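You operate a simulated robot arm through the tools that you are given. There is no shell and no other tool. Be economical: measure what you need, move in short steps, check, and stop when the job is done.

The job below is to be done with a simulated two-armed robot. You get a single attempt, and the scene is never put back.

JOB
Wrap the carton on the turntable in three turns of film.
Fine: film brake at firm and film end gripped first; lock the turntable again after.

Only the result counts: the job must be done as asked and must still hold three seconds after the hand-in. Knocking over, shifting, dropping, spilling or breaking anything else fails it.

ROBOT AND FRAMES
Two 7-joint arms with fingered hands on one trunk, on a base that drives. Base frame: it is fixed to the floor where the robot stands at the start and does not move with it; the origin is under the middle of the robot, x ahead of it, y to its left, z up. Readings come in cm, rad, newtons and seconds.
The left shoulder is at the start at [7, 13.2, 105.2], the right one opposite. With the tool pointing down near the work surface each hand reaches from about 10 to 34 cm from the robot's upright axis, wherever it stands, measured 20 degrees to its own side. Places, roughly: black crank [50, 20, 70]; black lever marked grip [60, 0, 60]; film brake knob [60, 0, 70]; turntable lock lever [40, 40, 70]. Payload 2.3 kg a hand.
The tool frame of a hand sits at the grasp point between the pads (the TCP): z along the fingers, y along the line on which they close. The tips reach 2.5 cm beyond it. The gripper opens to 8.8 cm. The gripper's body begins 2.9 cm behind the TCP. The gripper is a hand of 3 fingers: y runs from the thumb to the fingers, the wrist lies at [-1.3, -9.7, -16.2] in the tool frame, and closing takes about 1.5 s.
Orientation is that of the tool frame in the base frame, as a unit quaternion [w, x, y, z]. With the fingers straight down and the wrist toward the robot, the tool's x, y and z point along [0, 1, 0], [1, 0, 0] and [0, 0, -1] of the base frame.

CONTROLS
- The arms move only by the tool apply_moves. It takes "left_commands", "right_commands" or both (then of equal length, played together; a hand with none holds still); each is a list of rows, each a list of 3 entries, a list of its own where there are three numbers: the turn, a rotation vector about the base's x, y, z in rad, then the shift along the base's x, y, z in cm, then the gripper command, from -1 (shut) to 1 (fully open), values between in proportion. In form: [[[rx, ry, rz], [dx, dy, dz], hand], ...]. A call has 1 to 20 rows; each row shifts and turns the commanded pose from where the row before left it. Rows are played at 5 a second. More than 5 cm and 0.15 rad between two rows, or a gripper value outside its range, and nothing of the call is played. Where a pose cannot be reached the arm comes as near as it can. A force on the tool above 40 N (or 10 N above the force at the start of the call, whichever is more), or a blocked arm, ends the call early, and 0.2 s more pass. The fingers move at their own pace (about 10.8 cm/s each) and stop on an object; they squeeze with about 32 N. The grip force told is the motor's: it shows also when the fingers shut on nothing. Time passes only in rows, and 0.2 s behind the last, so rows that do not move let the fingers close. It gives the time, the measured TCP pose, the force on the tool (base axes), the opening and the grip force at its end, in the units of the frame above (readings bear some noise), with the torque about the TCP (base axes, N m) and any sound that the robot's microphone picked up, and new pictures: "views" is both (left out), scene, wrist or none (wrist: the cameras of the hands that moved).
- Cameras (640 x 400 px; columns grow to the right, rows downward): "scene" is now at [12.45, 1.84, 135.03]; the picture's right is [0.39, -0.92, 0.00], its down [-0.73, -0.31, -0.60] and it looks along [0.55, 0.24, -0.80] (base axes); focal length 263 px, centre (320, 200). "left" rides on the left gripper at [-5.8, -8.5, -9.9] in its tool frame; the picture's right is [-0.67, -0.35, 0.66], its down [0.69, -0.63, 0.37] and it looks along [0.29, 0.69, 0.66] (tool axes); focal length 261 px, centre (320, 200). "right" rides on the right gripper at [5.8, -8.5, -9.9] in its tool frame; the picture's right is [-0.67, 0.35, -0.65], its down [-0.68, -0.63, 0.37] and it looks along [-0.29, 0.69, 0.66] (tool axes); focal length 261 px, centre (320, 200). There is no depth. A picture from a camera that has moved, and an enlarged one, comes with that camera's place and axes in the base frame and with its lens. The place of the scene camera against the robot may be out by one fixed shift of up to 1.8 cm in any direction.
- move_column(by): slides the trunk up (or, below 0, down) by that many cm; the arms and the scene camera ride with it, the base frame stays. It gives what a move gives, with no picture.
- drive_base(legs): drives the robot by 1 to 6 legs, each [ahead, left, turn to the left] in cm, cm and rad, along the robot's own axes; the way and the turn of a leg run together, so that a leg with both is an arc; at most 150 cm and 3.142 rad a leg. The arms and the cameras ride along, it lands a little off, and it stops where it bumps. It gives what a move gives, and a new picture of the scene camera.
- hand_shape(shape, hand): the hand has 3 fingers and takes this shape, open, in about a second: jaw (thumb against the fingers, like two jaws); tri (thumb and two fingers); tip (a fingertip pinch); poke (one finger out to press); point (the index stretched); flat (the hand flat); cup (the hand cupped); fist (a fist). The gripper value then closes the fingers along that shape, each until it touches; the sizes above hold for jaw. It gives what a move gives, with no picture.
- turn_head(pan, tilt): turns the head with the scene camera to pan (to the left, within 1.501 rad either way) and tilt (down, from -0.506 to 1.204), counted from straight ahead of the robot. It gives what a move gives, and a new picture of the scene camera.
- enlarge(camera, box): a new picture of the part [left, top, right, bottom] of that camera's present view, enlarged. The clock stands still meanwhile.
- close_job(): hands the job in; it is judged then, once.

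Go step by step. Nothing tells you exact positions but the pictures and the camera data: compare them with the known pose of the tool, close in by small moves and look again before you grip or let go. The budget is 120 turns and 260 pictures, counting those below and the enlarged ones. Unless the task says otherwise, let go and move clear before handing in, and close with one line.

The tools are called as name(argument=value, ...) on one line, values as JSON. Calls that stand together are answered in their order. apply_moves: Moves the arms, as the interface text tells. Its arguments: {"type":"object","properties":{"left_commands":{"type":"array","items":{"type":"array"}},"right_commands":{"type":"array","items":{"type":"array"}},"views":{"type":"string","enum":["both","scene","wrist","none"]}},"required":[]} The other tools are called the same way: move_column (by) slides the trunk up or down; hand_shape (shape, hand) gives the hand a shape; drive_base (legs) drives the base; turn_head (pan, tilt) turns the head that bears the scene camera; enlarge (camera, box) takes an enlarged picture of a part of a camera's view; close_job () hands the job in.

At the start:

```text
t: 0.0
left_position: [33.42, 33.09, 97.95]
left_tool_rot: [0.0, 0.707, 0.708, -0.001]
left_wrist_force: [-1.0, -0.2, -1.4]
left_ft_torque: [0.0, -0.03, -0.01]
left_gripper_width: 8.76
left_grasp_force: 0.1
left_shape: jaw
right_position: [38.16, -6.82, 93.1]
right_tool_rot: [0.001, 0.708, 0.707, 0.0]
right_wrist_force: [-0.6, 0.9, 0.0]
right_ft_torque: [-0.03, -0.01, 0.02]
right_gripper_width: 8.77
right_grasp_force: 0.1
right_shape: jaw
trunk travel left (down, up): [-61.0, 23.0]
robot x, y, heading: [0.03, -0.07, -0.001]
head pan, tilt: [0.405, 0.923]
```

scene: 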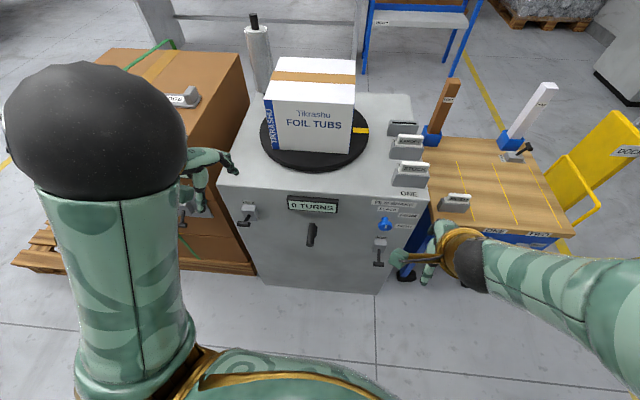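
right: 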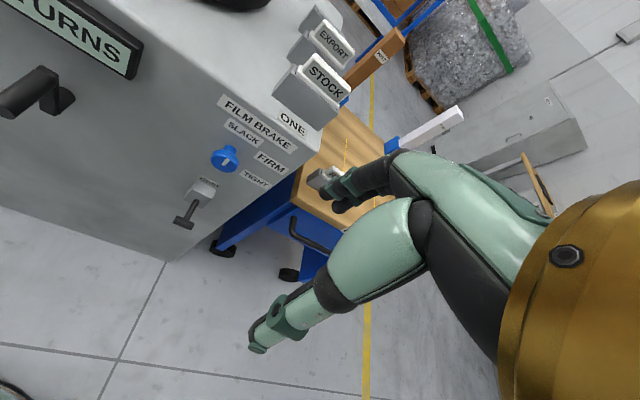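
left: 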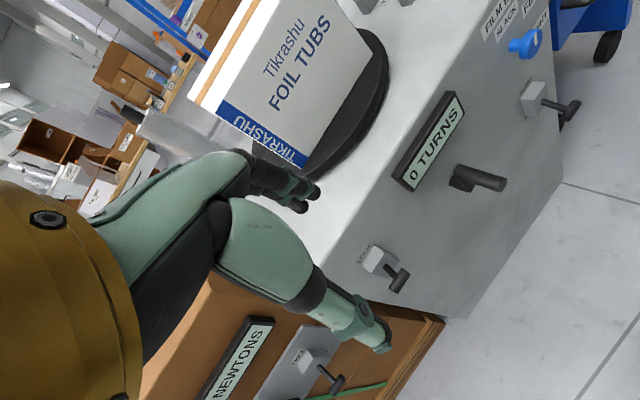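

I see the machine front with a turns display, a crank, the brake knob and two levers. I'll take enlarged pictures to read the details.

enlarge(camera="scene", box=[220, 170, 440, 300])

enlarge(camera="right", box=[140, 60, 340, 240])

enlarge(camera="left", box=[200, 200, 440, 400])

enlarge(camera="left", box=[380, 0, 600, 220])

```text
2.91 times, centred on (330, 235) of scene
camera zoom: at [12.45, 1.84, 135.03], right [0.39, -0.92, 0.0], down [-0.73, -0.31, -0.6], along [0.55, 0.24, -0.8], focal length 766 px, centre (291, 98)
```

zoom: 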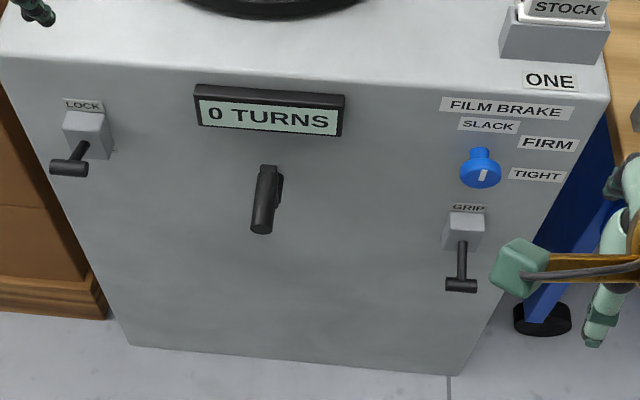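

```text
2.22 times, centred on (240, 150) of right
camera zoom: at [29.71, -1.03, 103.02], right [0.35, -0.67, 0.66], down [-0.63, -0.68, -0.37], along [0.7, -0.29, -0.66], focal length 579 px, centre (498, 311)
```

zoom: 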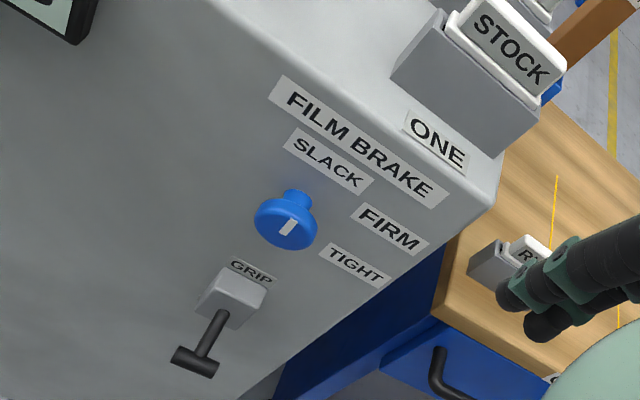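

```text
2.00 times, centred on (320, 300) of left
camera zoom: at [24.91, 27.29, 107.83], right [-0.35, -0.67, -0.65], down [-0.63, 0.69, -0.36], along [0.69, 0.29, -0.66], focal length 521 px, centre (320, 0)
```

zoom: 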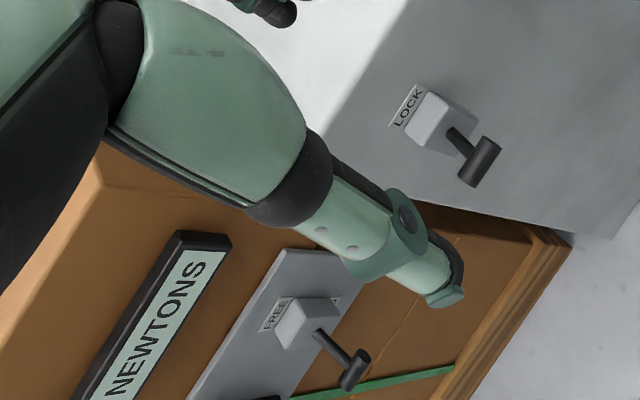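

```text
1.82 times, centred on (490, 110) of left
camera zoom: at [24.91, 27.29, 107.83], right [-0.35, -0.67, -0.65], down [-0.63, 0.69, -0.36], along [0.69, 0.29, -0.66], focal length 474 px, centre (11, 364)
```

zoom: 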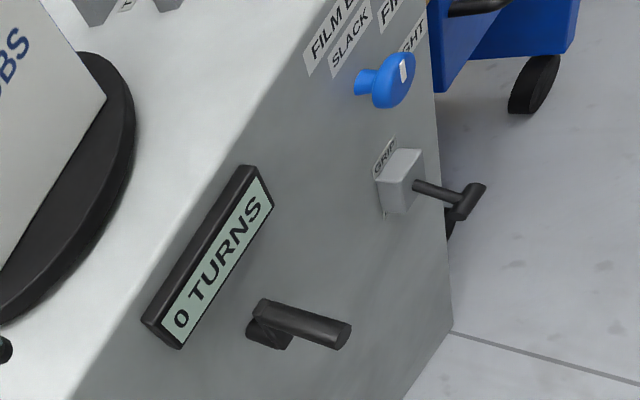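

The left-camera, right-camera and scene rays put the knob near [55.4, 1.4, 70], the grip handle near [52, -1, 52] and the lock handle near [42.5, 41, 64]. The face normal is about [-0.92, -0.39]. Next I'll look at the blocks on top of the machine and at the crank.

enlarge(camera="scene", box=[360, 110, 480, 220])

enlarge(camera="scene", box=[220, 20, 400, 180])

enlarge(camera="scene", box=[280, 190, 350, 250])

enlarge(camera="scene", box=[360, 200, 430, 280])

enlarge(camera="scene", box=[170, 170, 270, 260])

```text
3.64 times, centred on (420, 165) of scene
camera zoom: at [12.45, 1.84, 135.03], right [0.39, -0.92, 0.0], down [-0.73, -0.31, -0.6], along [0.55, 0.24, -0.8], focal length 958 px, centre (-44, 327)
```

zoom: 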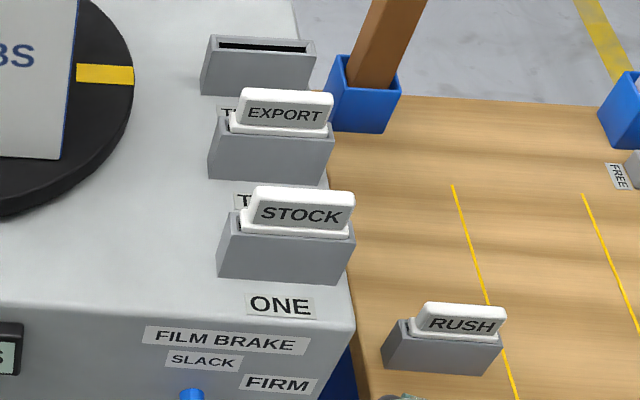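

```text
2.50 times, centred on (310, 100) of scene
camera zoom: at [12.45, 1.84, 135.03], right [0.39, -0.92, 0.0], down [-0.73, -0.31, -0.6], along [0.55, 0.24, -0.8], focal length 658 px, centre (345, 450)
```

zoom: 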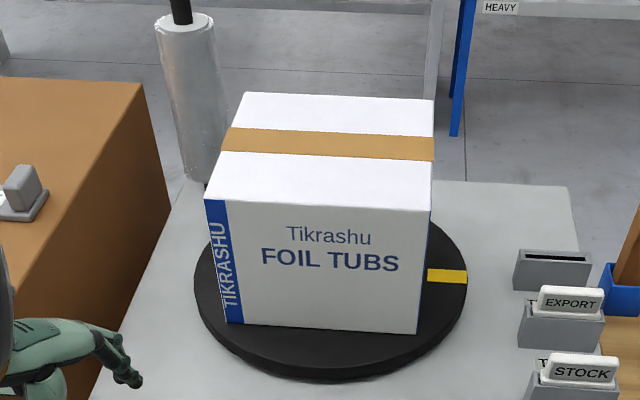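

```text
6.67 times, centred on (315, 220) of scene
camera zoom: at [12.45, 1.84, 135.03], right [0.39, -0.92, 0.0], down [-0.73, -0.31, -0.6], along [0.55, 0.24, -0.8], focal length 1756 px, centre (353, 67)
```

zoom: 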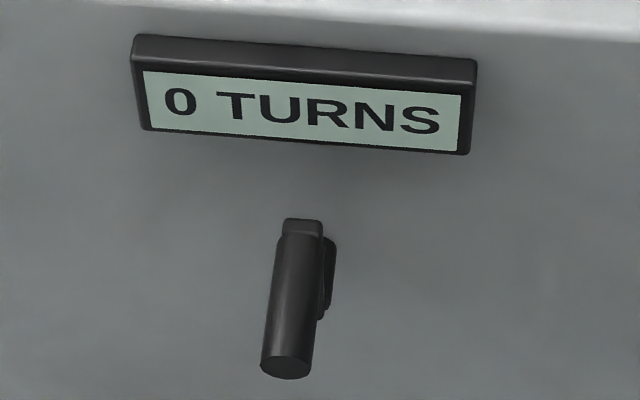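

```text
5.00 times, centred on (395, 240) of scene
camera zoom: at [12.45, 1.84, 135.03], right [0.39, -0.92, 0.0], down [-0.73, -0.31, -0.6], along [0.55, 0.24, -0.8], focal length 1317 px, centre (-55, 0)
```

zoom: 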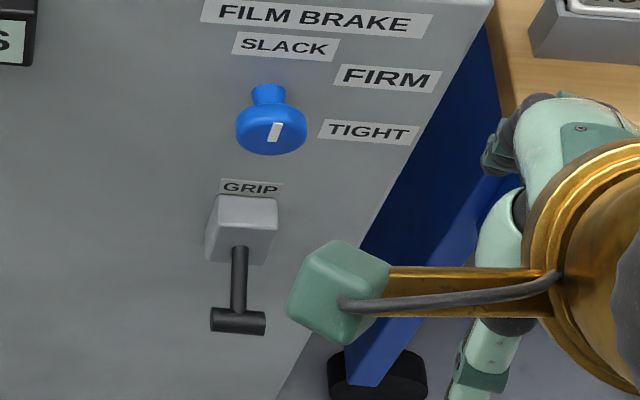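

```text
4.44 times, centred on (220, 215) of scene
camera zoom: at [12.45, 1.84, 135.03], right [0.39, -0.92, 0.0], down [-0.73, -0.31, -0.6], along [0.55, 0.24, -0.8], focal length 1171 px, centre (764, 133)
```

zoom: 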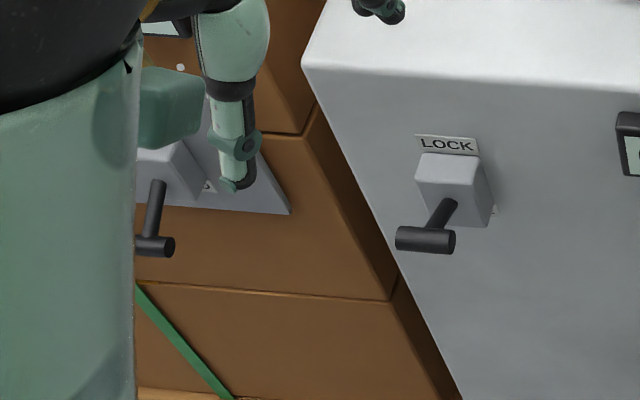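

I put the face yaw at about 0.225 rad. The crank handle runs from [50.4, 21, 65.5] to [43.8, 18.8, 65.5]. I'll turn the robot square to the face and tilt the head for a better look.

drive_base(legs=[[-6, 0, 0], [0, 0, 0.225]])

move_column(by=-12)

turn_head(pan=0.1, tilt=0.85)

```text
t: 1.8
left_position: [19.35, 39.55, 98.01]
left_tool_rot: [0.0, 0.625, 0.781, -0.001]
left_wrist_force: [0.3, 0.0, -0.4]
left_ft_torque: [-0.01, -0.01, 0.02]
left_gripper_width: 8.76
left_grasp_force: 0.0
left_shape: jaw
right_position: [32.85, 1.61, 93.16]
right_tool_rot: [0.001, 0.625, 0.781, 0.001]
right_wrist_force: [-0.2, -0.9, 1.0]
right_ft_torque: [0.0, 0.02, 0.0]
right_gripper_width: 8.76
right_grasp_force: 0.0
right_shape: jaw
trunk travel left (down, up): [-61.0, 23.0]
robot x, y, heading: [-5.83, -0.06, 0.225]
head pan, tilt: [0.405, 0.923]
camera scene: at [5.49, 4.35, 135.04], right [0.59, -0.81, 0.0], down [-0.65, -0.47, -0.6], along [0.49, 0.35, -0.8], focal length 263 px, centre (320, 200)
```

scene: 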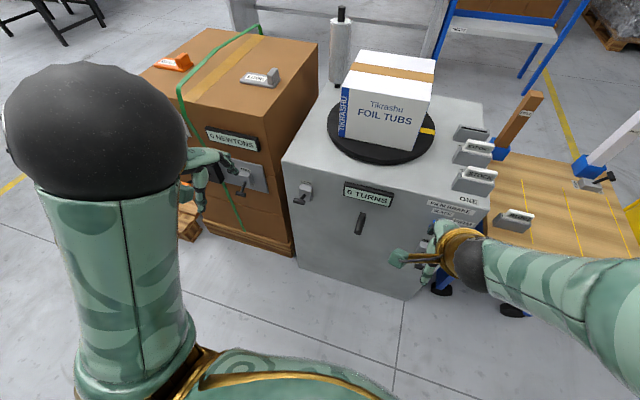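

```text
t: 3.3
left_position: [19.29, 39.64, 85.98]
left_tool_rot: [-0.001, 0.624, 0.781, -0.001]
left_wrist_force: [0.4, -1.1, 0.1]
left_ft_torque: [0.0, 0.0, -0.01]
left_gripper_width: 8.75
left_grasp_force: 0.1
left_shape: jaw
right_position: [32.88, 1.78, 81.24]
right_tool_rot: [0.001, 0.625, 0.781, 0.001]
right_wrist_force: [-0.2, 0.3, -0.7]
right_ft_torque: [-0.01, 0.0, -0.01]
right_gripper_width: 8.75
right_grasp_force: 0.1
right_shape: jaw
trunk travel left (down, up): [-49.0, 35.0]
robot x, y, heading: [-6.11, -0.1, 0.219]
head pan, tilt: [0.405, 0.923]
```

```text
t: 4.1
left_position: [19.44, 39.63, 85.92]
left_tool_rot: [0.0, 0.625, 0.781, 0.0]
left_wrist_force: [-0.8, 0.6, 0.5]
left_ft_torque: [0.0, 0.02, -0.03]
left_gripper_width: 8.75
left_grasp_force: 0.0
left_shape: jaw
right_position: [32.8, 1.81, 81.26]
right_tool_rot: [0.001, 0.625, 0.781, 0.0]
right_wrist_force: [-0.5, -0.3, -0.4]
right_ft_torque: [0.0, 0.01, 0.02]
right_gripper_width: 8.77
right_grasp_force: 0.0
right_shape: jaw
trunk travel left (down, up): [-49.0, 35.0]
robot x, y, heading: [-5.82, -0.0, 0.216]
head pan, tilt: [0.099, 0.85]
camera scene: at [6.93, 2.51, 123.59], right [0.32, -0.95, 0.0], down [-0.71, -0.24, -0.66], along [0.63, 0.21, -0.75], focal length 263 px, centre (320, 200)
```

scene: 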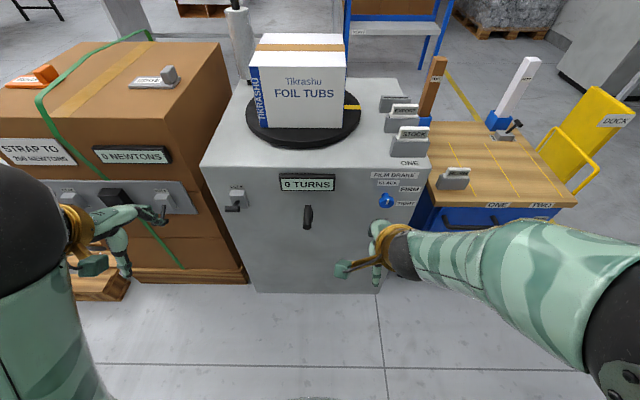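

The face yaw looks closer to 0.33. I'll turn the small remainder and look closer at the controls.

drive_base(legs=[[0, 0, 0.112]])

enlarge(camera="scene", box=[180, 140, 440, 300])

enlarge(camera="left", box=[0, 0, 640, 400])

enlarge(camera="right", box=[0, 0, 640, 400])

```text
t: 5.0
left_position: [14.83, 42.16, 85.9]
left_tool_rot: [-0.001, 0.579, 0.816, -0.001]
left_wrist_force: [0.5, 0.1, -0.5]
left_ft_torque: [0.01, -0.01, 0.01]
left_gripper_width: 8.78
left_grasp_force: 0.0
left_shape: jaw
right_position: [32.37, 6.18, 81.12]
right_tool_rot: [0.001, 0.579, 0.815, 0.001]
right_wrist_force: [-1.0, -0.1, 0.2]
right_ft_torque: [0.03, 0.0, 0.01]
right_gripper_width: 8.75
right_grasp_force: 0.0
right_shape: jaw
trunk travel left (down, up): [-49.0, 35.0]
robot x, y, heading: [-5.73, 0.03, 0.333]
head pan, tilt: [0.099, 0.85]
camera scene: at [6.45, 3.86, 123.59], right [0.42, -0.91, 0.0], down [-0.68, -0.32, -0.66], along [0.6, 0.28, -0.75], focal length 263 px, centre (320, 200)
```

scene: 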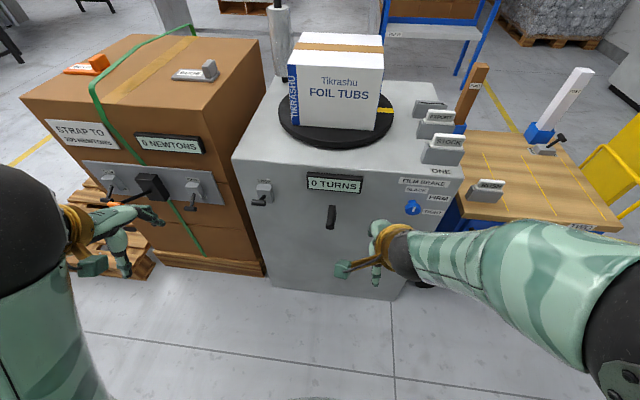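

```text
2.46 times, centred on (310, 220) of scene
camera zoom: at [6.45, 3.86, 123.59], right [0.42, -0.91, 0.0], down [-0.68, -0.32, -0.66], along [0.6, 0.28, -0.75], focal length 648 px, centre (345, 151)
```

zoom: 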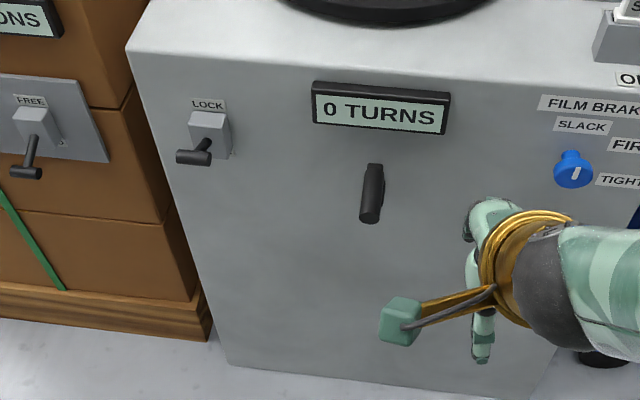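

```text
1.00 times, centred on (320, 200) of left (not enlarged: the box is as wide or as high as the picture)
camera zoom: at [8.58, 33.98, 95.83], right [-0.11, -0.75, -0.66], down [-0.82, 0.44, -0.36], along [0.56, 0.5, -0.66], focal length 261 px, centre (320, 200)
```

zoom: 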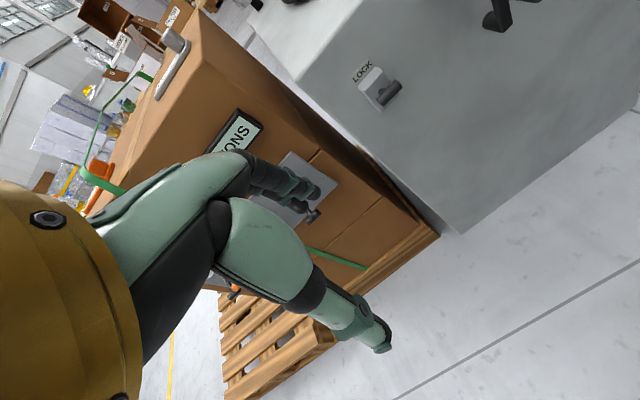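

```text
1.00 times, centred on (320, 200) of right (not enlarged: the box is as wide or as high as the picture)
camera zoom: at [22.41, 8.81, 91.02], right [0.55, -0.52, 0.66], down [-0.37, -0.85, -0.37], along [0.75, -0.04, -0.66], focal length 261 px, centre (320, 200)
```

zoom: 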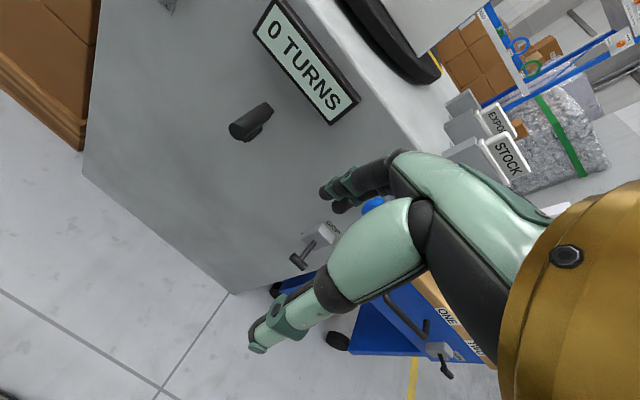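

The new view gives a lock bar near [39.5, 37.7, 72] and a crank handle from [48.9, 21.3, 68] to [42.9, 19.3, 67.7]. Next I pitch the left hand to point forward, about 10 cm in front of the lock bar.

apply_moves(left_commands=[[[0.0476, -0.1346, 0], [1.2, -0.6, -1], 1], [[0.0476, -0.1346, 0], [1.2, -0.6, -1], 1], [[0.0476, -0.1346, 0], [1.2, -0.6, -1], 1], [[0.0476, -0.1346, 0], [1.2, -0.6, -1], 1], [[0.0476, -0.1346, 0], [1.2, -0.6, -1], 1], [[0.0476, -0.1346, 0], [1.2, -0.6, -1], 1], [[0.0476, -0.1346, 0], [1.2, -0.6, -1], 1], [[0.0476, -0.1346, 0], [1.2, -0.6, -1], 1], [[0.0476, -0.1346, 0], [1.2, -0.6, -1], 1], [[0.0476, -0.1346, 0], [1.2, -0.6, -1], 1], [[0.0476, -0.1346, 0], [1.2, -0.6, -1], 1], [[0, 0, 0], [0, 0, 0], 1], [[0, 0, 0], [0, 0, 0], 1]])

```text
t: 7.8
left_position: [28.06, 35.59, 74.85]
left_tool_rot: [0.406, 0.41, 0.577, 0.578]
left_wrist_force: [0.3, 0.7, 0.0]
left_ft_torque: [0.0, 0.01, -0.01]
left_gripper_width: 8.77
left_grasp_force: 0.1
left_shape: jaw
right_position: [32.46, 6.04, 81.28]
right_tool_rot: [0.0, 0.579, 0.815, 0.001]
right_wrist_force: [-0.5, -1.3, -0.4]
right_ft_torque: [-0.01, 0.01, 0.0]
right_gripper_width: 8.75
right_grasp_force: 0.1
right_shape: jaw
trunk travel left (down, up): [-49.0, 35.0]
robot x, y, heading: [-6.1, -0.08, 0.331]
head pan, tilt: [0.099, 0.85]
camera scene: at [6.46, 3.88, 123.59], right [0.42, -0.91, 0.0], down [-0.68, -0.32, -0.66], along [0.6, 0.28, -0.75], focal length 263 px, centre (320, 200)
camera left: at [20.46, 27.0, 66.33], right [0.84, -0.41, -0.35], down [0.11, 0.77, -0.63], along [0.53, 0.49, 0.69], focal length 261 px, centre (320, 200)
```

scene: 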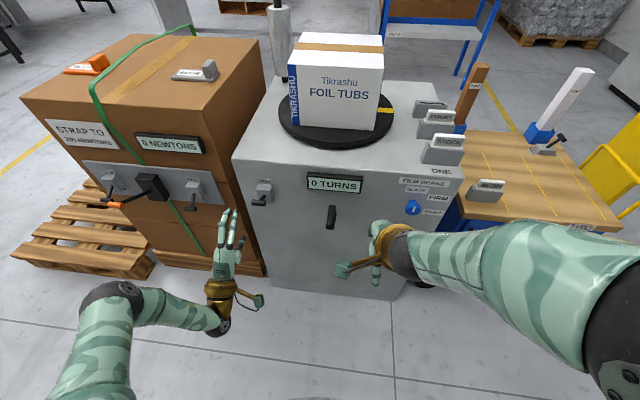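
left: 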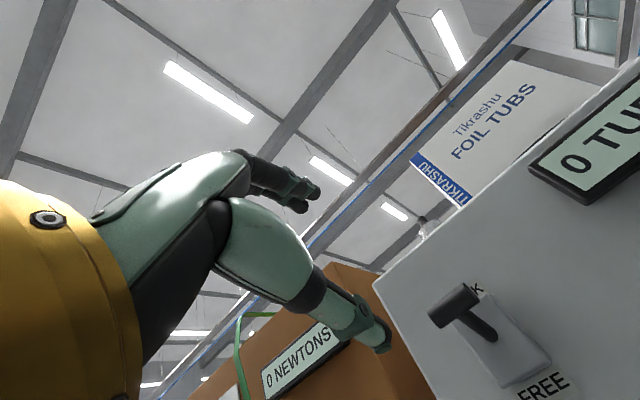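

The lock lever is up at LOCK, with FREE below it; the bar is at [39.7, 38.2, 71.2]. Now I pitch the right hand forward, in front of the brake knob.

apply_moves(right_commands=[[[0.0476, -0.1346, 0], [0.9, -0.8, -1], 1], [[0.0476, -0.1346, 0], [0.9, -0.8, -1], 1], [[0.0476, -0.1346, 0], [0.9, -0.8, -1], 1], [[0.0476, -0.1346, 0], [0.9, -0.8, -1], 1], [[0.0476, -0.1346, 0], [0.9, -0.8, -1], 1], [[0.0476, -0.1346, 0], [0.9, -0.8, -1], 1], [[0.0476, -0.1346, 0], [0.9, -0.8, -1], 1], [[0.0476, -0.1346, 0], [0.9, -0.8, -1], 1], [[0.0476, -0.1346, 0], [0.9, -0.8, -1], 1], [[0.0476, -0.1346, 0], [0.9, -0.8, -1], 1], [[0.0476, -0.1346, 0], [0.9, -0.8, -1], 1], [[0, 0, 0], [0, 0, 0], 1], [[0, 0, 0], [0, 0, 0], 1]])

enlarge(camera="right", box=[0, 200, 320, 400])

```text
t: 10.6
left_position: [28.05, 35.62, 74.88]
left_tool_rot: [0.406, 0.409, 0.577, 0.578]
left_wrist_force: [0.3, 0.2, 0.5]
left_ft_torque: [0.01, -0.01, 0.01]
left_gripper_width: 8.77
left_grasp_force: 0.0
left_shape: jaw
right_position: [44.3, -2.31, 69.8]
right_tool_rot: [0.406, 0.408, 0.577, 0.579]
right_wrist_force: [0.2, -0.8, 0.0]
right_ft_torque: [-0.02, -0.01, -0.01]
right_gripper_width: 8.78
right_grasp_force: 0.2
right_shape: jaw
right hand out of reach, approached as far as the arm can: row 8, 9
trunk travel left (down, up): [-49.0, 35.0]
robot x, y, heading: [-6.45, -0.07, 0.339]
head pan, tilt: [0.099, 0.85]
camera scene: at [6.47, 3.85, 123.59], right [0.42, -0.91, 0.0], down [-0.68, -0.32, -0.66], along [0.6, 0.28, -0.75], focal length 263 px, centre (320, 200)
camera right: at [32.95, -0.09, 61.26], right [-0.39, -0.85, 0.34], down [0.57, -0.52, -0.63], along [0.72, -0.05, 0.69], focal length 261 px, centre (320, 200)
```

scene: 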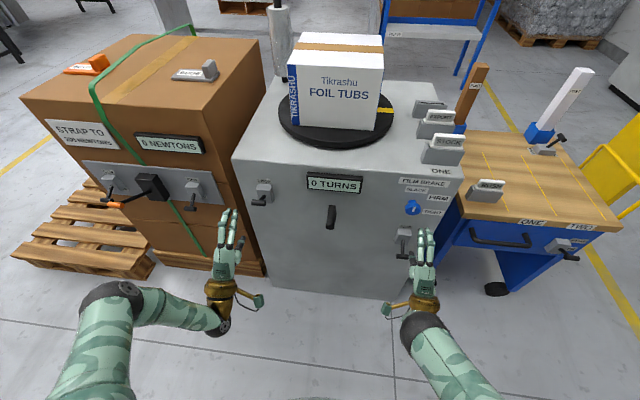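
right: 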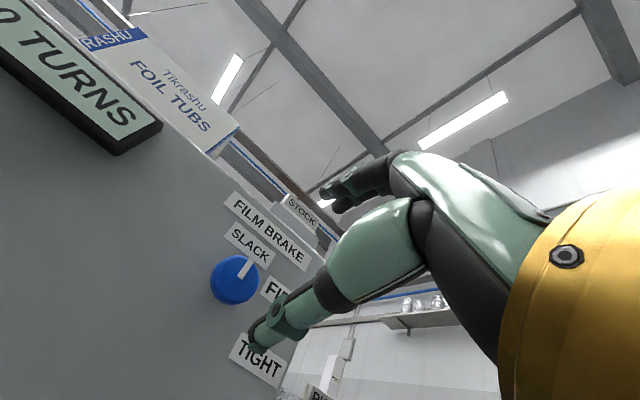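

```text
2.00 times, centred on (160, 300) of right
camera zoom: at [32.95, -0.09, 61.26], right [-0.39, -0.85, 0.34], down [0.57, -0.52, -0.63], along [0.72, -0.05, 0.69], focal length 521 px, centre (640, 0)
```

zoom: 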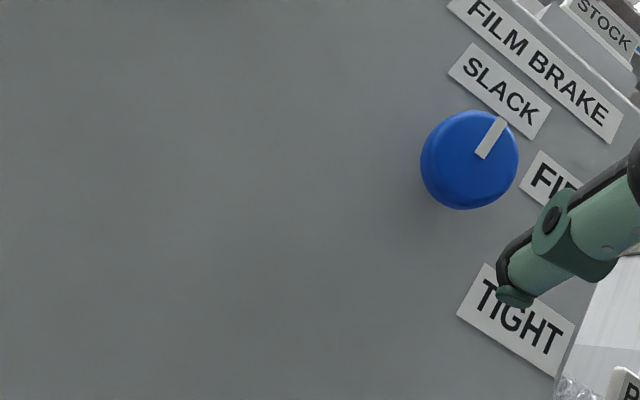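

The knob is at [55.4, 1.4, 69.9] with its pointer up at SLACK; FIRM is about 60° clockwise. I'll drive 6 cm forward for reach, then roll the right hand back 0.5 rad before gripping.

drive_base(legs=[[6, 0, 0]])

apply_moves(right_commands=[[[-0.094, -0.033, 0], [0, 0, 0], 1], [[-0.094, -0.033, 0], [0, 0, 0], 1], [[-0.094, -0.033, 0], [0, 0, 0], 1], [[-0.094, -0.033, 0], [0, 0, 0], 1], [[-0.094, -0.033, 0], [0, 0, 0], 1], [[0, 0, 0], [0, 0, 0], 1]])

```text
t: 11.6
left_position: [33.57, 37.71, 74.92]
left_tool_rot: [0.406, 0.41, 0.577, 0.578]
left_wrist_force: [-0.6, -0.2, -0.4]
left_ft_torque: [-0.03, 0.02, 0.01]
left_gripper_width: 8.78
left_grasp_force: 0.1
left_shape: jaw
right_position: [49.91, -0.24, 69.9]
right_tool_rot: [0.407, 0.41, 0.576, 0.579]
right_wrist_force: [0.3, 0.5, 0.3]
right_ft_torque: [0.01, -0.02, -0.03]
right_gripper_width: 8.78
right_grasp_force: 0.1
right_shape: jaw
trunk travel left (down, up): [-49.0, 35.0]
robot x, y, heading: [-0.23, 1.81, 0.339]
head pan, tilt: [0.099, 0.85]
camera scene: at [12.13, 5.84, 123.59], right [0.42, -0.91, 0.0], down [-0.68, -0.32, -0.66], along [0.6, 0.28, -0.75], focal length 263 px, centre (320, 200)
```

scene: 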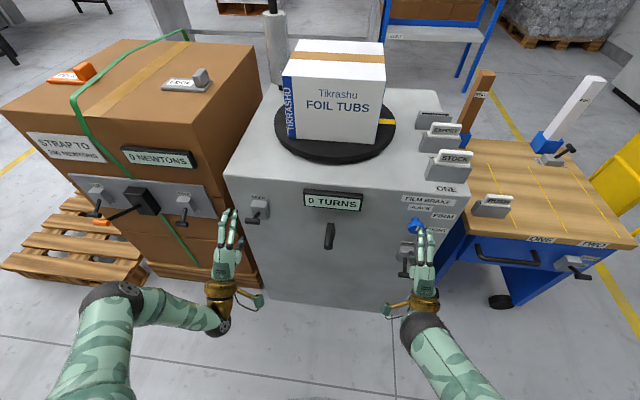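

```text
t: 13.0
left_position: [33.65, 37.58, 74.91]
left_tool_rot: [0.406, 0.41, 0.577, 0.578]
left_wrist_force: [0.4, 0.5, 0.6]
left_ft_torque: [-0.02, 0.02, -0.01]
left_gripper_width: 8.75
left_grasp_force: 0.1
left_shape: jaw
right_position: [49.89, -0.38, 69.86]
right_tool_rot: [0.537, 0.255, 0.66, 0.46]
right_wrist_force: [-0.7, -0.1, -0.7]
right_ft_torque: [0.01, 0.02, -0.03]
right_gripper_width: 8.77
right_grasp_force: 0.1
right_shape: jaw
trunk travel left (down, up): [-49.0, 35.0]
robot x, y, heading: [-0.42, 1.98, 0.336]
head pan, tilt: [0.099, 0.85]
camera scene: at [12.08, 5.83, 123.59], right [0.42, -0.91, 0.0], down [-0.68, -0.32, -0.66], along [0.6, 0.28, -0.75], focal length 263 px, centre (320, 200)
camera right: at [40.12, -2.6, 59.56], right [-0.47, -0.62, 0.63], down [0.65, -0.73, -0.23], along [0.6, 0.3, 0.75], focal length 261 px, centre (320, 200)
```

scene: 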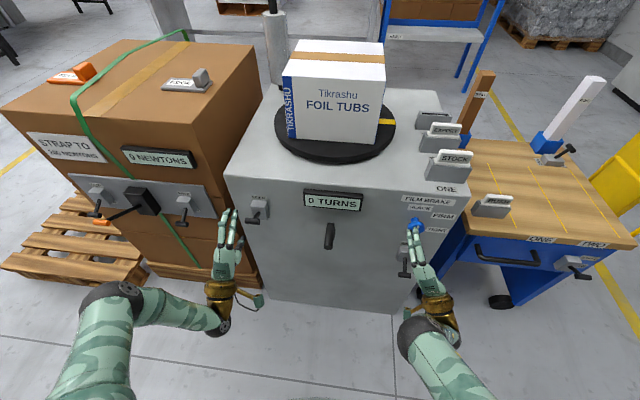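
right: 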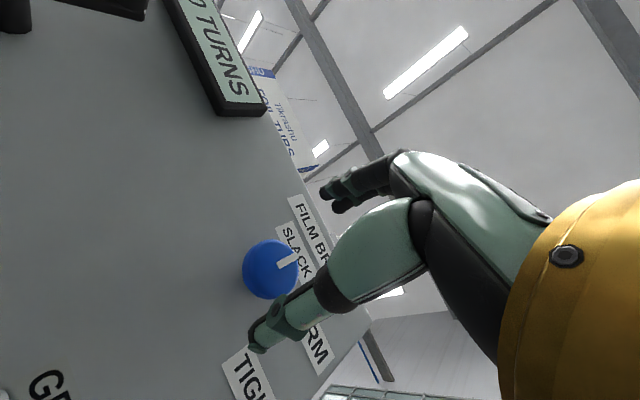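

The right hand is aligned with the knob axis. I'll advance 5.2 cm, with the knob between the fingers, then close.

apply_moves(right_commands=[[[0, 0, 0], [1.3, 0.42, 0], 1], [[0, 0, 0], [1.3, 0.42, 0], 1], [[0, 0, 0], [1.2, 0.42, 0], 1], [[0, 0, 0], [1.1, 0.4, 0], 1], [[0, 0, 0], [0, 0, 0], 1]])

```text
t: 14.2
left_position: [33.59, 37.62, 74.97]
left_tool_rot: [0.407, 0.41, 0.577, 0.578]
left_wrist_force: [0.4, 1.1, 0.9]
left_ft_torque: [0.02, 0.0, 0.01]
left_gripper_width: 8.76
left_grasp_force: 0.1
left_shape: jaw
right_position: [54.75, 1.28, 70.01]
right_tool_rot: [0.536, 0.255, 0.66, 0.46]
right_wrist_force: [0.6, 0.6, -0.8]
right_ft_torque: [-0.01, 0.01, 0.01]
right_gripper_width: 8.76
right_grasp_force: 0.1
right_shape: jaw
trunk travel left (down, up): [-49.0, 35.0]
robot x, y, heading: [-0.8, 1.73, 0.336]
head pan, tilt: [0.099, 0.85]
camera scene: at [12.08, 5.83, 123.59], right [0.42, -0.91, 0.0], down [-0.68, -0.32, -0.66], along [0.6, 0.28, -0.75], focal length 263 px, centre (320, 200)
camera right: at [45.06, -0.94, 59.64], right [-0.48, -0.62, 0.62], down [0.65, -0.73, -0.23], along [0.6, 0.29, 0.75], focal length 261 px, centre (320, 200)
```

scene: 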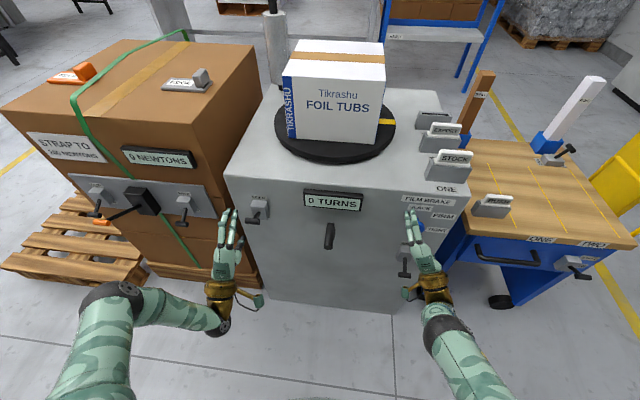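
right: 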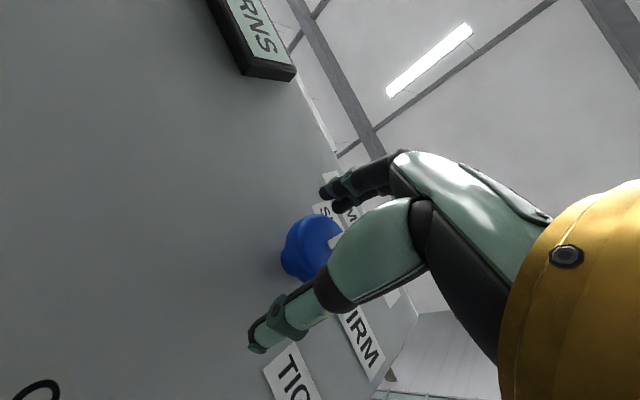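

The knob sits between the pads, so I close the fingers.

apply_moves(right_commands=[[[0, 0, 0], [0, 0, 0], 0], [[0, 0, 0], [0, 0, 0], -0.5], [[0, 0, 0], [0, 0, 0], -1], [[0, 0, 0], [0, 0, 0], -1], [[0, 0, 0], [0, 0, 0], -1], [[0, 0, 0], [0, 0, 0], -1]], views="wrist")

```text
t: 15.6
left_position: [33.86, 37.74, 74.85]
left_tool_rot: [0.404, 0.411, 0.578, 0.577]
left_wrist_force: [-0.1, 0.1, 0.2]
left_ft_torque: [-0.02, -0.02, 0.0]
left_gripper_width: 8.74
left_grasp_force: 0.1
left_shape: jaw
right_position: [55.17, 1.38, 69.72]
right_tool_rot: [0.535, 0.255, 0.661, 0.46]
right_wrist_force: [15.4, 1.8, -2.1]
right_ft_torque: [0.05, -0.03, -0.03]
right_gripper_width: 2.73
right_grasp_force: 32.4
right_shape: jaw
trunk travel left (down, up): [-49.0, 35.0]
robot x, y, heading: [-0.55, 2.12, 0.336]
head pan, tilt: [0.099, 0.85]
camera right: at [45.3, -0.91, 59.45], right [-0.47, -0.62, 0.63], down [0.64, -0.73, -0.23], along [0.6, 0.29, 0.74], focal length 261 px, centre (320, 200)
```

right: 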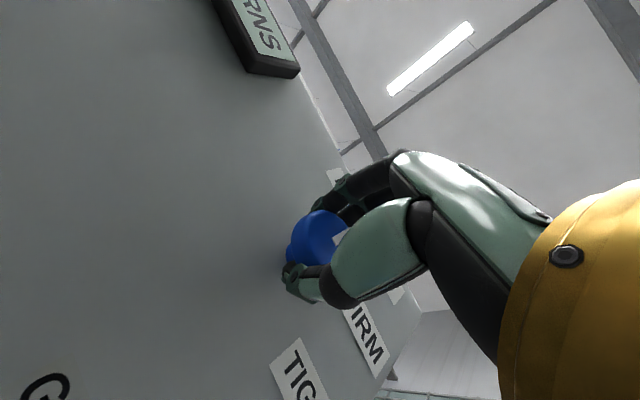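

At 2.7 cm width the fingers seem to have closed on the neck behind the knob head. I'll open, back off about 1 cm and regrip on the head.

apply_moves(right_commands=[[[0, 0, 0], [0, 0, 0], 1], [[0, 0, 0], [0, 0, 0], 1], [[0, 0, 0], [0, 0, 0], 1], [[0, 0, 0], [0, 0, 0], 1], [[0, 0, 0], [-0.9, -0.35, 0], 1], [[0, 0, 0], [-0.4, -0.15, 0], 1], [[0, 0, 0], [0, 0, 0], 0], [[0, 0, 0], [0, 0, 0], -0.5], [[0, 0, 0], [0, 0, 0], -1], [[0, 0, 0], [0, 0, 0], -1], [[0, 0, 0], [0, 0, 0], -1], [[0, 0, 0], [0, 0, 0], -1], [[0, 0, 0], [0, 0, 0], -1]], views="wrist")

```text
t: 18.4
left_position: [33.64, 37.5, 74.92]
left_tool_rot: [0.406, 0.41, 0.577, 0.578]
left_wrist_force: [0.8, 0.2, -0.6]
left_ft_torque: [0.01, 0.0, 0.03]
left_gripper_width: 8.76
left_grasp_force: 0.1
left_shape: jaw
right_position: [53.45, 0.96, 69.95]
right_tool_rot: [0.535, 0.255, 0.66, 0.461]
right_wrist_force: [-3.3, 0.2, -3.2]
right_ft_torque: [-0.03, 0.09, 0.0]
right_gripper_width: 2.96
right_grasp_force: 31.8
right_shape: jaw
trunk travel left (down, up): [-49.0, 35.0]
robot x, y, heading: [-0.32, 2.16, 0.333]
head pan, tilt: [0.099, 0.85]
camera right: at [43.64, -1.47, 59.63], right [-0.47, -0.62, 0.62], down [0.65, -0.73, -0.23], along [0.6, 0.29, 0.75], focal length 261 px, centre (320, 200)
```

right: 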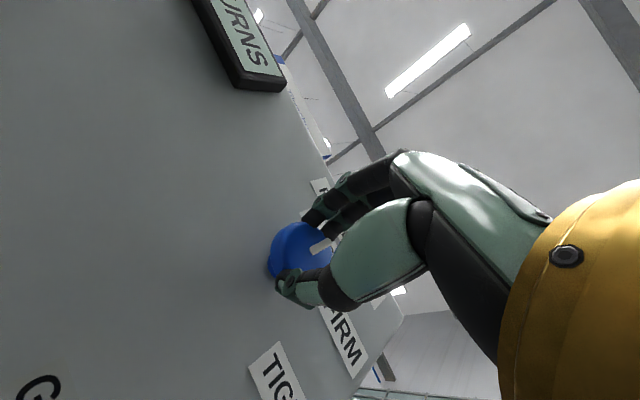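

The fingers now grip the head. I'll rotate clockwise 0.9 rad about the face normal and check the pointer.

apply_moves(right_commands=[[[0.094, 0.033, 0], [0, 0, 0], -1], [[0.094, 0.033, 0], [0, 0, 0], -1], [[0.094, 0.033, 0], [0, 0, 0], -1], [[0.094, 0.033, 0], [0, 0, 0], -1], [[0.094, 0.033, 0], [0, 0, 0], -1], [[0.094, 0.033, 0], [0, 0, 0], -1], [[0.094, 0.033, 0], [0, 0, 0], -1], [[0.094, 0.033, 0], [0, 0, 0], -1], [[0.094, 0.033, 0], [0, 0, 0], -1], [[0, 0, 0], [0, 0, 0], -1]], views="wrist")

enlarge(camera="right", box=[160, 150, 400, 350])

```text
t: 20.6
left_position: [33.47, 37.52, 74.99]
left_tool_rot: [0.408, 0.41, 0.576, 0.578]
left_wrist_force: [-0.5, 0.1, -0.6]
left_ft_torque: [0.02, 0.01, -0.01]
left_gripper_width: 8.77
left_grasp_force: 0.0
left_shape: jaw
right_position: [53.31, 0.83, 70.06]
right_tool_rot: [0.285, 0.515, 0.482, 0.649]
right_wrist_force: [-2.1, -1.2, 7.7]
right_ft_torque: [0.06, -0.31, -0.12]
right_gripper_width: 2.95
right_grasp_force: 32.0
right_shape: jaw
trunk travel left (down, up): [-49.0, 35.0]
robot x, y, heading: [-0.53, 2.01, 0.332]
head pan, tilt: [0.099, 0.85]
camera right: at [41.11, 5.75, 64.35], right [-0.37, -0.93, 0.05], down [0.48, -0.24, -0.85], along [0.8, -0.29, 0.53], focal length 261 px, centre (320, 200)
```

right: 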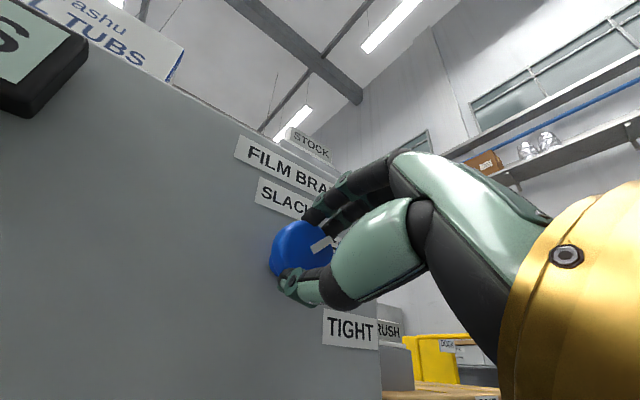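

```text
2.00 times, centred on (280, 250) of right
camera zoom: at [41.11, 5.75, 64.35], right [-0.37, -0.93, 0.05], down [0.48, -0.24, -0.85], along [0.8, -0.29, 0.53], focal length 521 px, centre (400, 100)
```

zoom: 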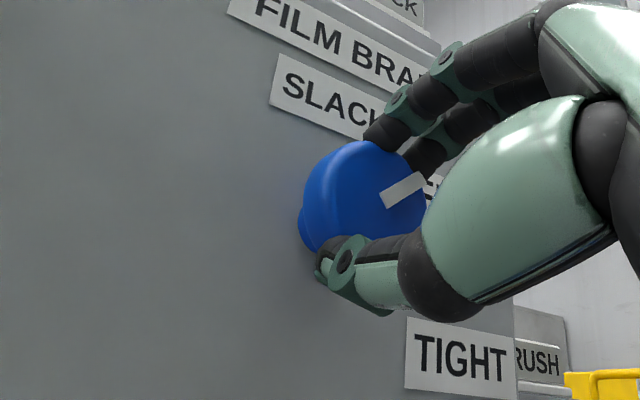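

The pointer has turned with the hand to about 52°. I'll go another 0.13 rad toward FIRM, then release and back off to check.

apply_moves(right_commands=[[[0.066, 0.023, 0], [0, 0, 0], -1], [[0.066, 0.023, 0], [0, 0, 0], -1], [[0, 0, 0], [0, 0, 0], -1], [[0, 0, 0], [0, 0, 0], 0], [[0, 0, 0], [0, 0, 0], 1], [[0, 0, 0], [0, 0, 0], 1], [[0, 0, 0], [0, 0, 0], 1], [[0, 0, 0], [0, 0, 0], 1], [[0, 0, 0], [-1.9, -0.67, 0], 1], [[0, 0, 0], [-1.9, -0.67, 0], 1], [[0, 0, 0], [-1.9, -0.67, 0], 1], [[0, 0, 0], [-1.9, -0.67, 0], 1], [[0, 0, 0], [0, 0, 0], 1]], views="wrist")

enlarge(camera="right", box=[140, 150, 380, 350])

enlarge(camera="scene", box=[370, 170, 480, 290])

```text
t: 23.4
left_position: [33.68, 37.59, 74.9]
left_tool_rot: [0.406, 0.41, 0.577, 0.578]
left_wrist_force: [0.3, -0.3, 0.0]
left_ft_torque: [-0.01, 0.0, -0.05]
left_gripper_width: 8.75
left_grasp_force: 0.0
left_shape: jaw
right_position: [46.2, -1.83, 69.72]
right_tool_rot: [0.238, 0.547, 0.446, 0.667]
right_wrist_force: [-0.2, 0.1, 0.0]
right_ft_torque: [-0.01, 0.0, 0.01]
right_gripper_width: 8.76
right_grasp_force: 0.0
right_shape: jaw
right hand out of reach, approached as far as the arm can: row 12
trunk travel left (down, up): [-49.0, 35.0]
robot x, y, heading: [-0.34, 1.93, 0.336]
head pan, tilt: [0.099, 0.85]
camera right: at [33.73, 3.65, 65.33], right [-0.37, -0.93, -0.05], down [0.43, -0.12, -0.89], along [0.82, -0.35, 0.45], focal length 261 px, centre (320, 200)
```

right: 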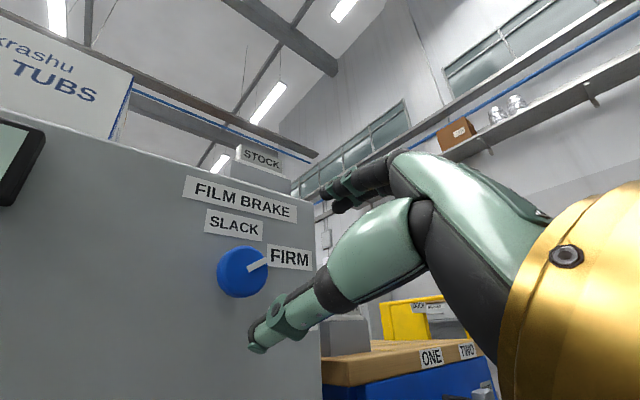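

```text
2.00 times, centred on (260, 250) of right
camera zoom: at [33.73, 3.65, 65.33], right [-0.37, -0.93, -0.05], down [0.43, -0.12, -0.89], along [0.82, -0.35, 0.45], focal length 521 px, centre (440, 100)
```

zoom: 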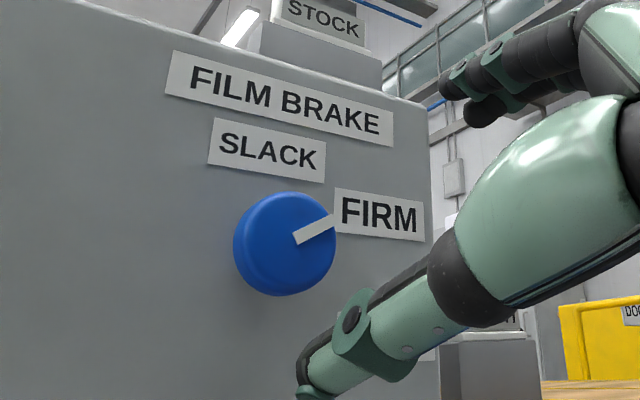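

```text
3.33 times, centred on (425, 230) of scene
camera zoom: at [12.09, 5.83, 123.59], right [0.42, -0.91, 0.0], down [-0.68, -0.32, -0.66], along [0.6, 0.28, -0.75], focal length 878 px, centre (-30, 100)
```

zoom: 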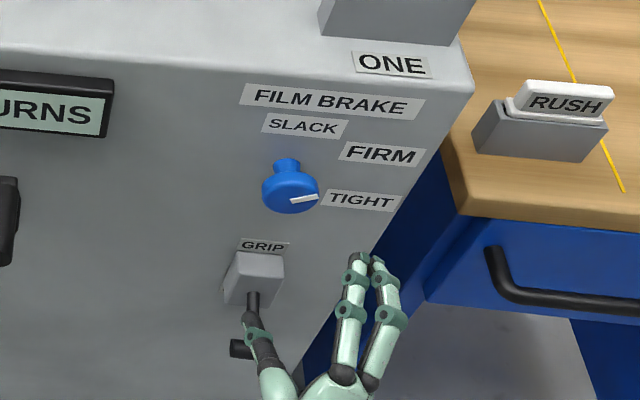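

The brake pointer is at about 57–59°, pointing at FIRM. Next is the grip lever: I'll lower the trunk 17 cm, then roll the right hand level and look.

move_column(by=-17)

apply_moves(right_commands=[[[-0.1, -0.035, 0], [-0.4, -0.2, 0], 1], [[-0.1, -0.035, 0], [-0.3, -0.2, 0], 1], [[-0.1, -0.035, 0], [-0.3, -0.2, 0], 1], [[-0.1, -0.035, 0], [-0.3, -0.2, 0], 1], [[-0.1, -0.035, 0], [-0.3, -0.2, 0], 1], [[0, 0, 0], [0, 0, 0], 1]])

enlarge(camera="right", box=[100, 200, 400, 400])

```text
t: 25.3
left_position: [33.54, 37.64, 58.06]
left_tool_rot: [0.406, 0.41, 0.577, 0.578]
left_wrist_force: [-0.1, 0.2, -0.7]
left_ft_torque: [-0.02, -0.02, -0.01]
left_gripper_width: 8.77
left_grasp_force: 0.1
left_shape: jaw
right_position: [46.36, -1.82, 52.78]
right_tool_rot: [0.239, 0.548, 0.446, 0.666]
right_wrist_force: [0.3, -0.6, 0.7]
right_ft_torque: [0.0, -0.01, 0.03]
right_gripper_width: 8.78
right_grasp_force: 0.0
right_shape: jaw
trunk travel left (down, up): [-32.0, 52.0]
robot x, y, heading: [-0.69, 1.79, 0.336]
head pan, tilt: [0.099, 0.85]
```

```text
t: 26.7
left_position: [33.55, 37.67, 57.87]
left_tool_rot: [0.406, 0.41, 0.577, 0.578]
left_wrist_force: [0.0, -0.7, 0.2]
left_ft_torque: [0.01, 0.03, -0.02]
left_gripper_width: 8.77
left_grasp_force: 0.0
left_shape: jaw
right_position: [45.73, -3.29, 51.79]
right_tool_rot: [0.406, 0.411, 0.574, 0.58]
right_wrist_force: [0.3, 0.0, -0.1]
right_ft_torque: [0.03, 0.01, -0.02]
right_gripper_width: 8.78
right_grasp_force: 0.1
right_shape: jaw
right hand out of reach, approached as far as the arm can: row 1, 2, 4
trunk travel left (down, up): [-32.0, 52.0]
robot x, y, heading: [-0.69, 1.9, 0.336]
head pan, tilt: [0.099, 0.85]
camera scene: at [12.08, 5.82, 106.59], right [0.42, -0.91, 0.0], down [-0.68, -0.32, -0.66], along [0.6, 0.28, -0.75], focal length 263 px, centre (320, 200)
camera right: at [34.43, -1.08, 43.38], right [-0.39, -0.85, 0.34], down [0.57, -0.52, -0.64], along [0.72, -0.06, 0.69], focal length 261 px, centre (320, 200)
```

scene: 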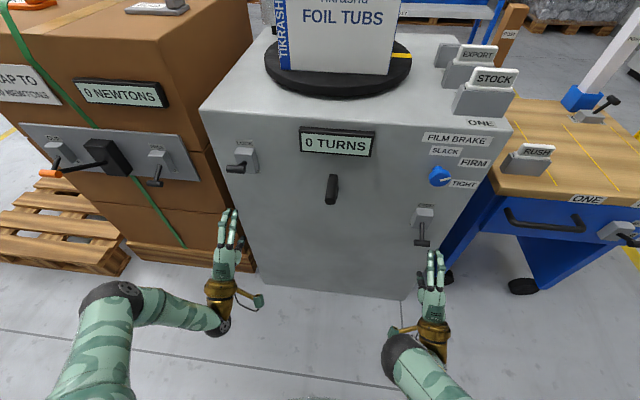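
right: 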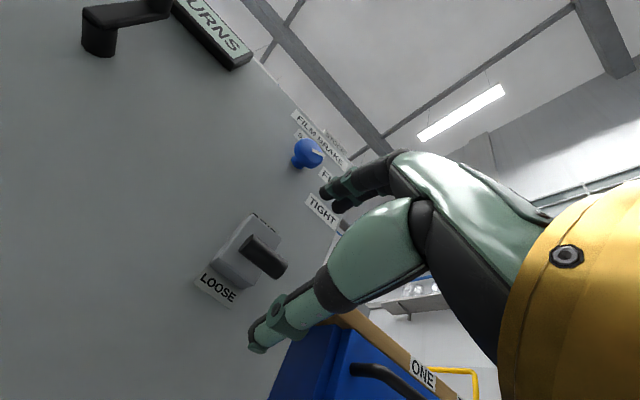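

```text
2.00 times, centred on (250, 300) of right
camera zoom: at [34.43, -1.08, 43.38], right [-0.39, -0.85, 0.34], down [0.57, -0.52, -0.64], along [0.72, -0.06, 0.69], focal length 521 px, centre (460, 0)
```

zoom: 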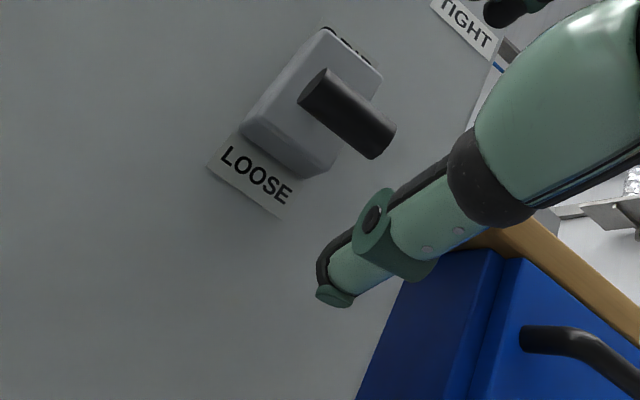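

The grip lever is down at LOOSE with its bar at [52.1, -1.0, 52.4]. I'll bring the open hand around the bar, thumb below, so I can lift it.

apply_moves(right_commands=[[[0, 0, 0], [0, 0, 1.35], 1], [[0, 0, 0], [0, 0, 1.35], 1], [[0, 0, 0], [1.4, 0.5, 0], 1], [[0, 0, 0], [1.4, 0.5, 0], 1], [[0, 0, 0], [1.4, 0.5, 0], 1], [[0, 0, 0], [1.3, 0.45, 0], 1], [[0, 0, 0], [0, 0, 0], 1]])

```text
t: 28.3
left_position: [33.6, 37.61, 57.91]
left_tool_rot: [0.406, 0.41, 0.577, 0.578]
left_wrist_force: [-0.7, 0.1, 0.4]
left_ft_torque: [0.0, -0.01, -0.02]
left_gripper_width: 8.78
left_grasp_force: 0.1
left_shape: jaw
right_position: [52.5, -1.94, 53.84]
right_tool_rot: [0.404, 0.412, 0.574, 0.581]
right_wrist_force: [-0.3, 0.3, 0.0]
right_ft_torque: [0.03, 0.01, -0.02]
right_gripper_width: 8.75
right_grasp_force: 0.0
right_shape: jaw
right hand out of reach, approached as far as the arm can: row 1, 2
trunk travel left (down, up): [-32.0, 52.0]
robot x, y, heading: [-0.12, 1.86, 0.338]
head pan, tilt: [0.099, 0.85]
camera scene: at [12.08, 5.82, 106.59], right [0.42, -0.91, 0.0], down [-0.68, -0.32, -0.66], along [0.6, 0.28, -0.75], focal length 263 px, centre (320, 200)
camera right: at [41.11, 0.45, 45.2], right [-0.39, -0.86, 0.34], down [0.57, -0.52, -0.64], along [0.72, -0.06, 0.69], focal length 261 px, centre (320, 200)
```

scene: 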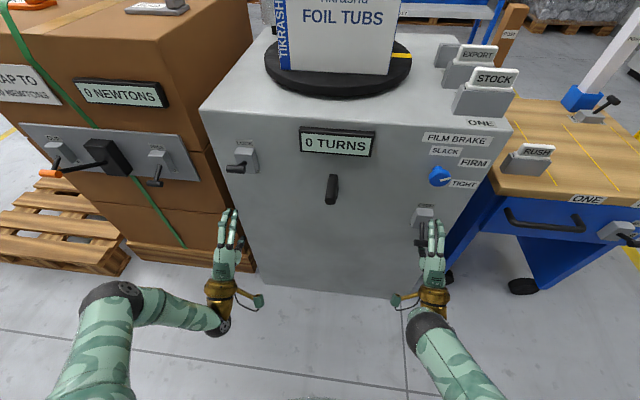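
right: 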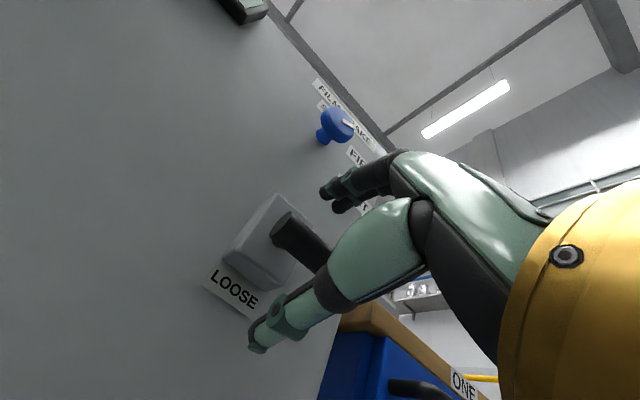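

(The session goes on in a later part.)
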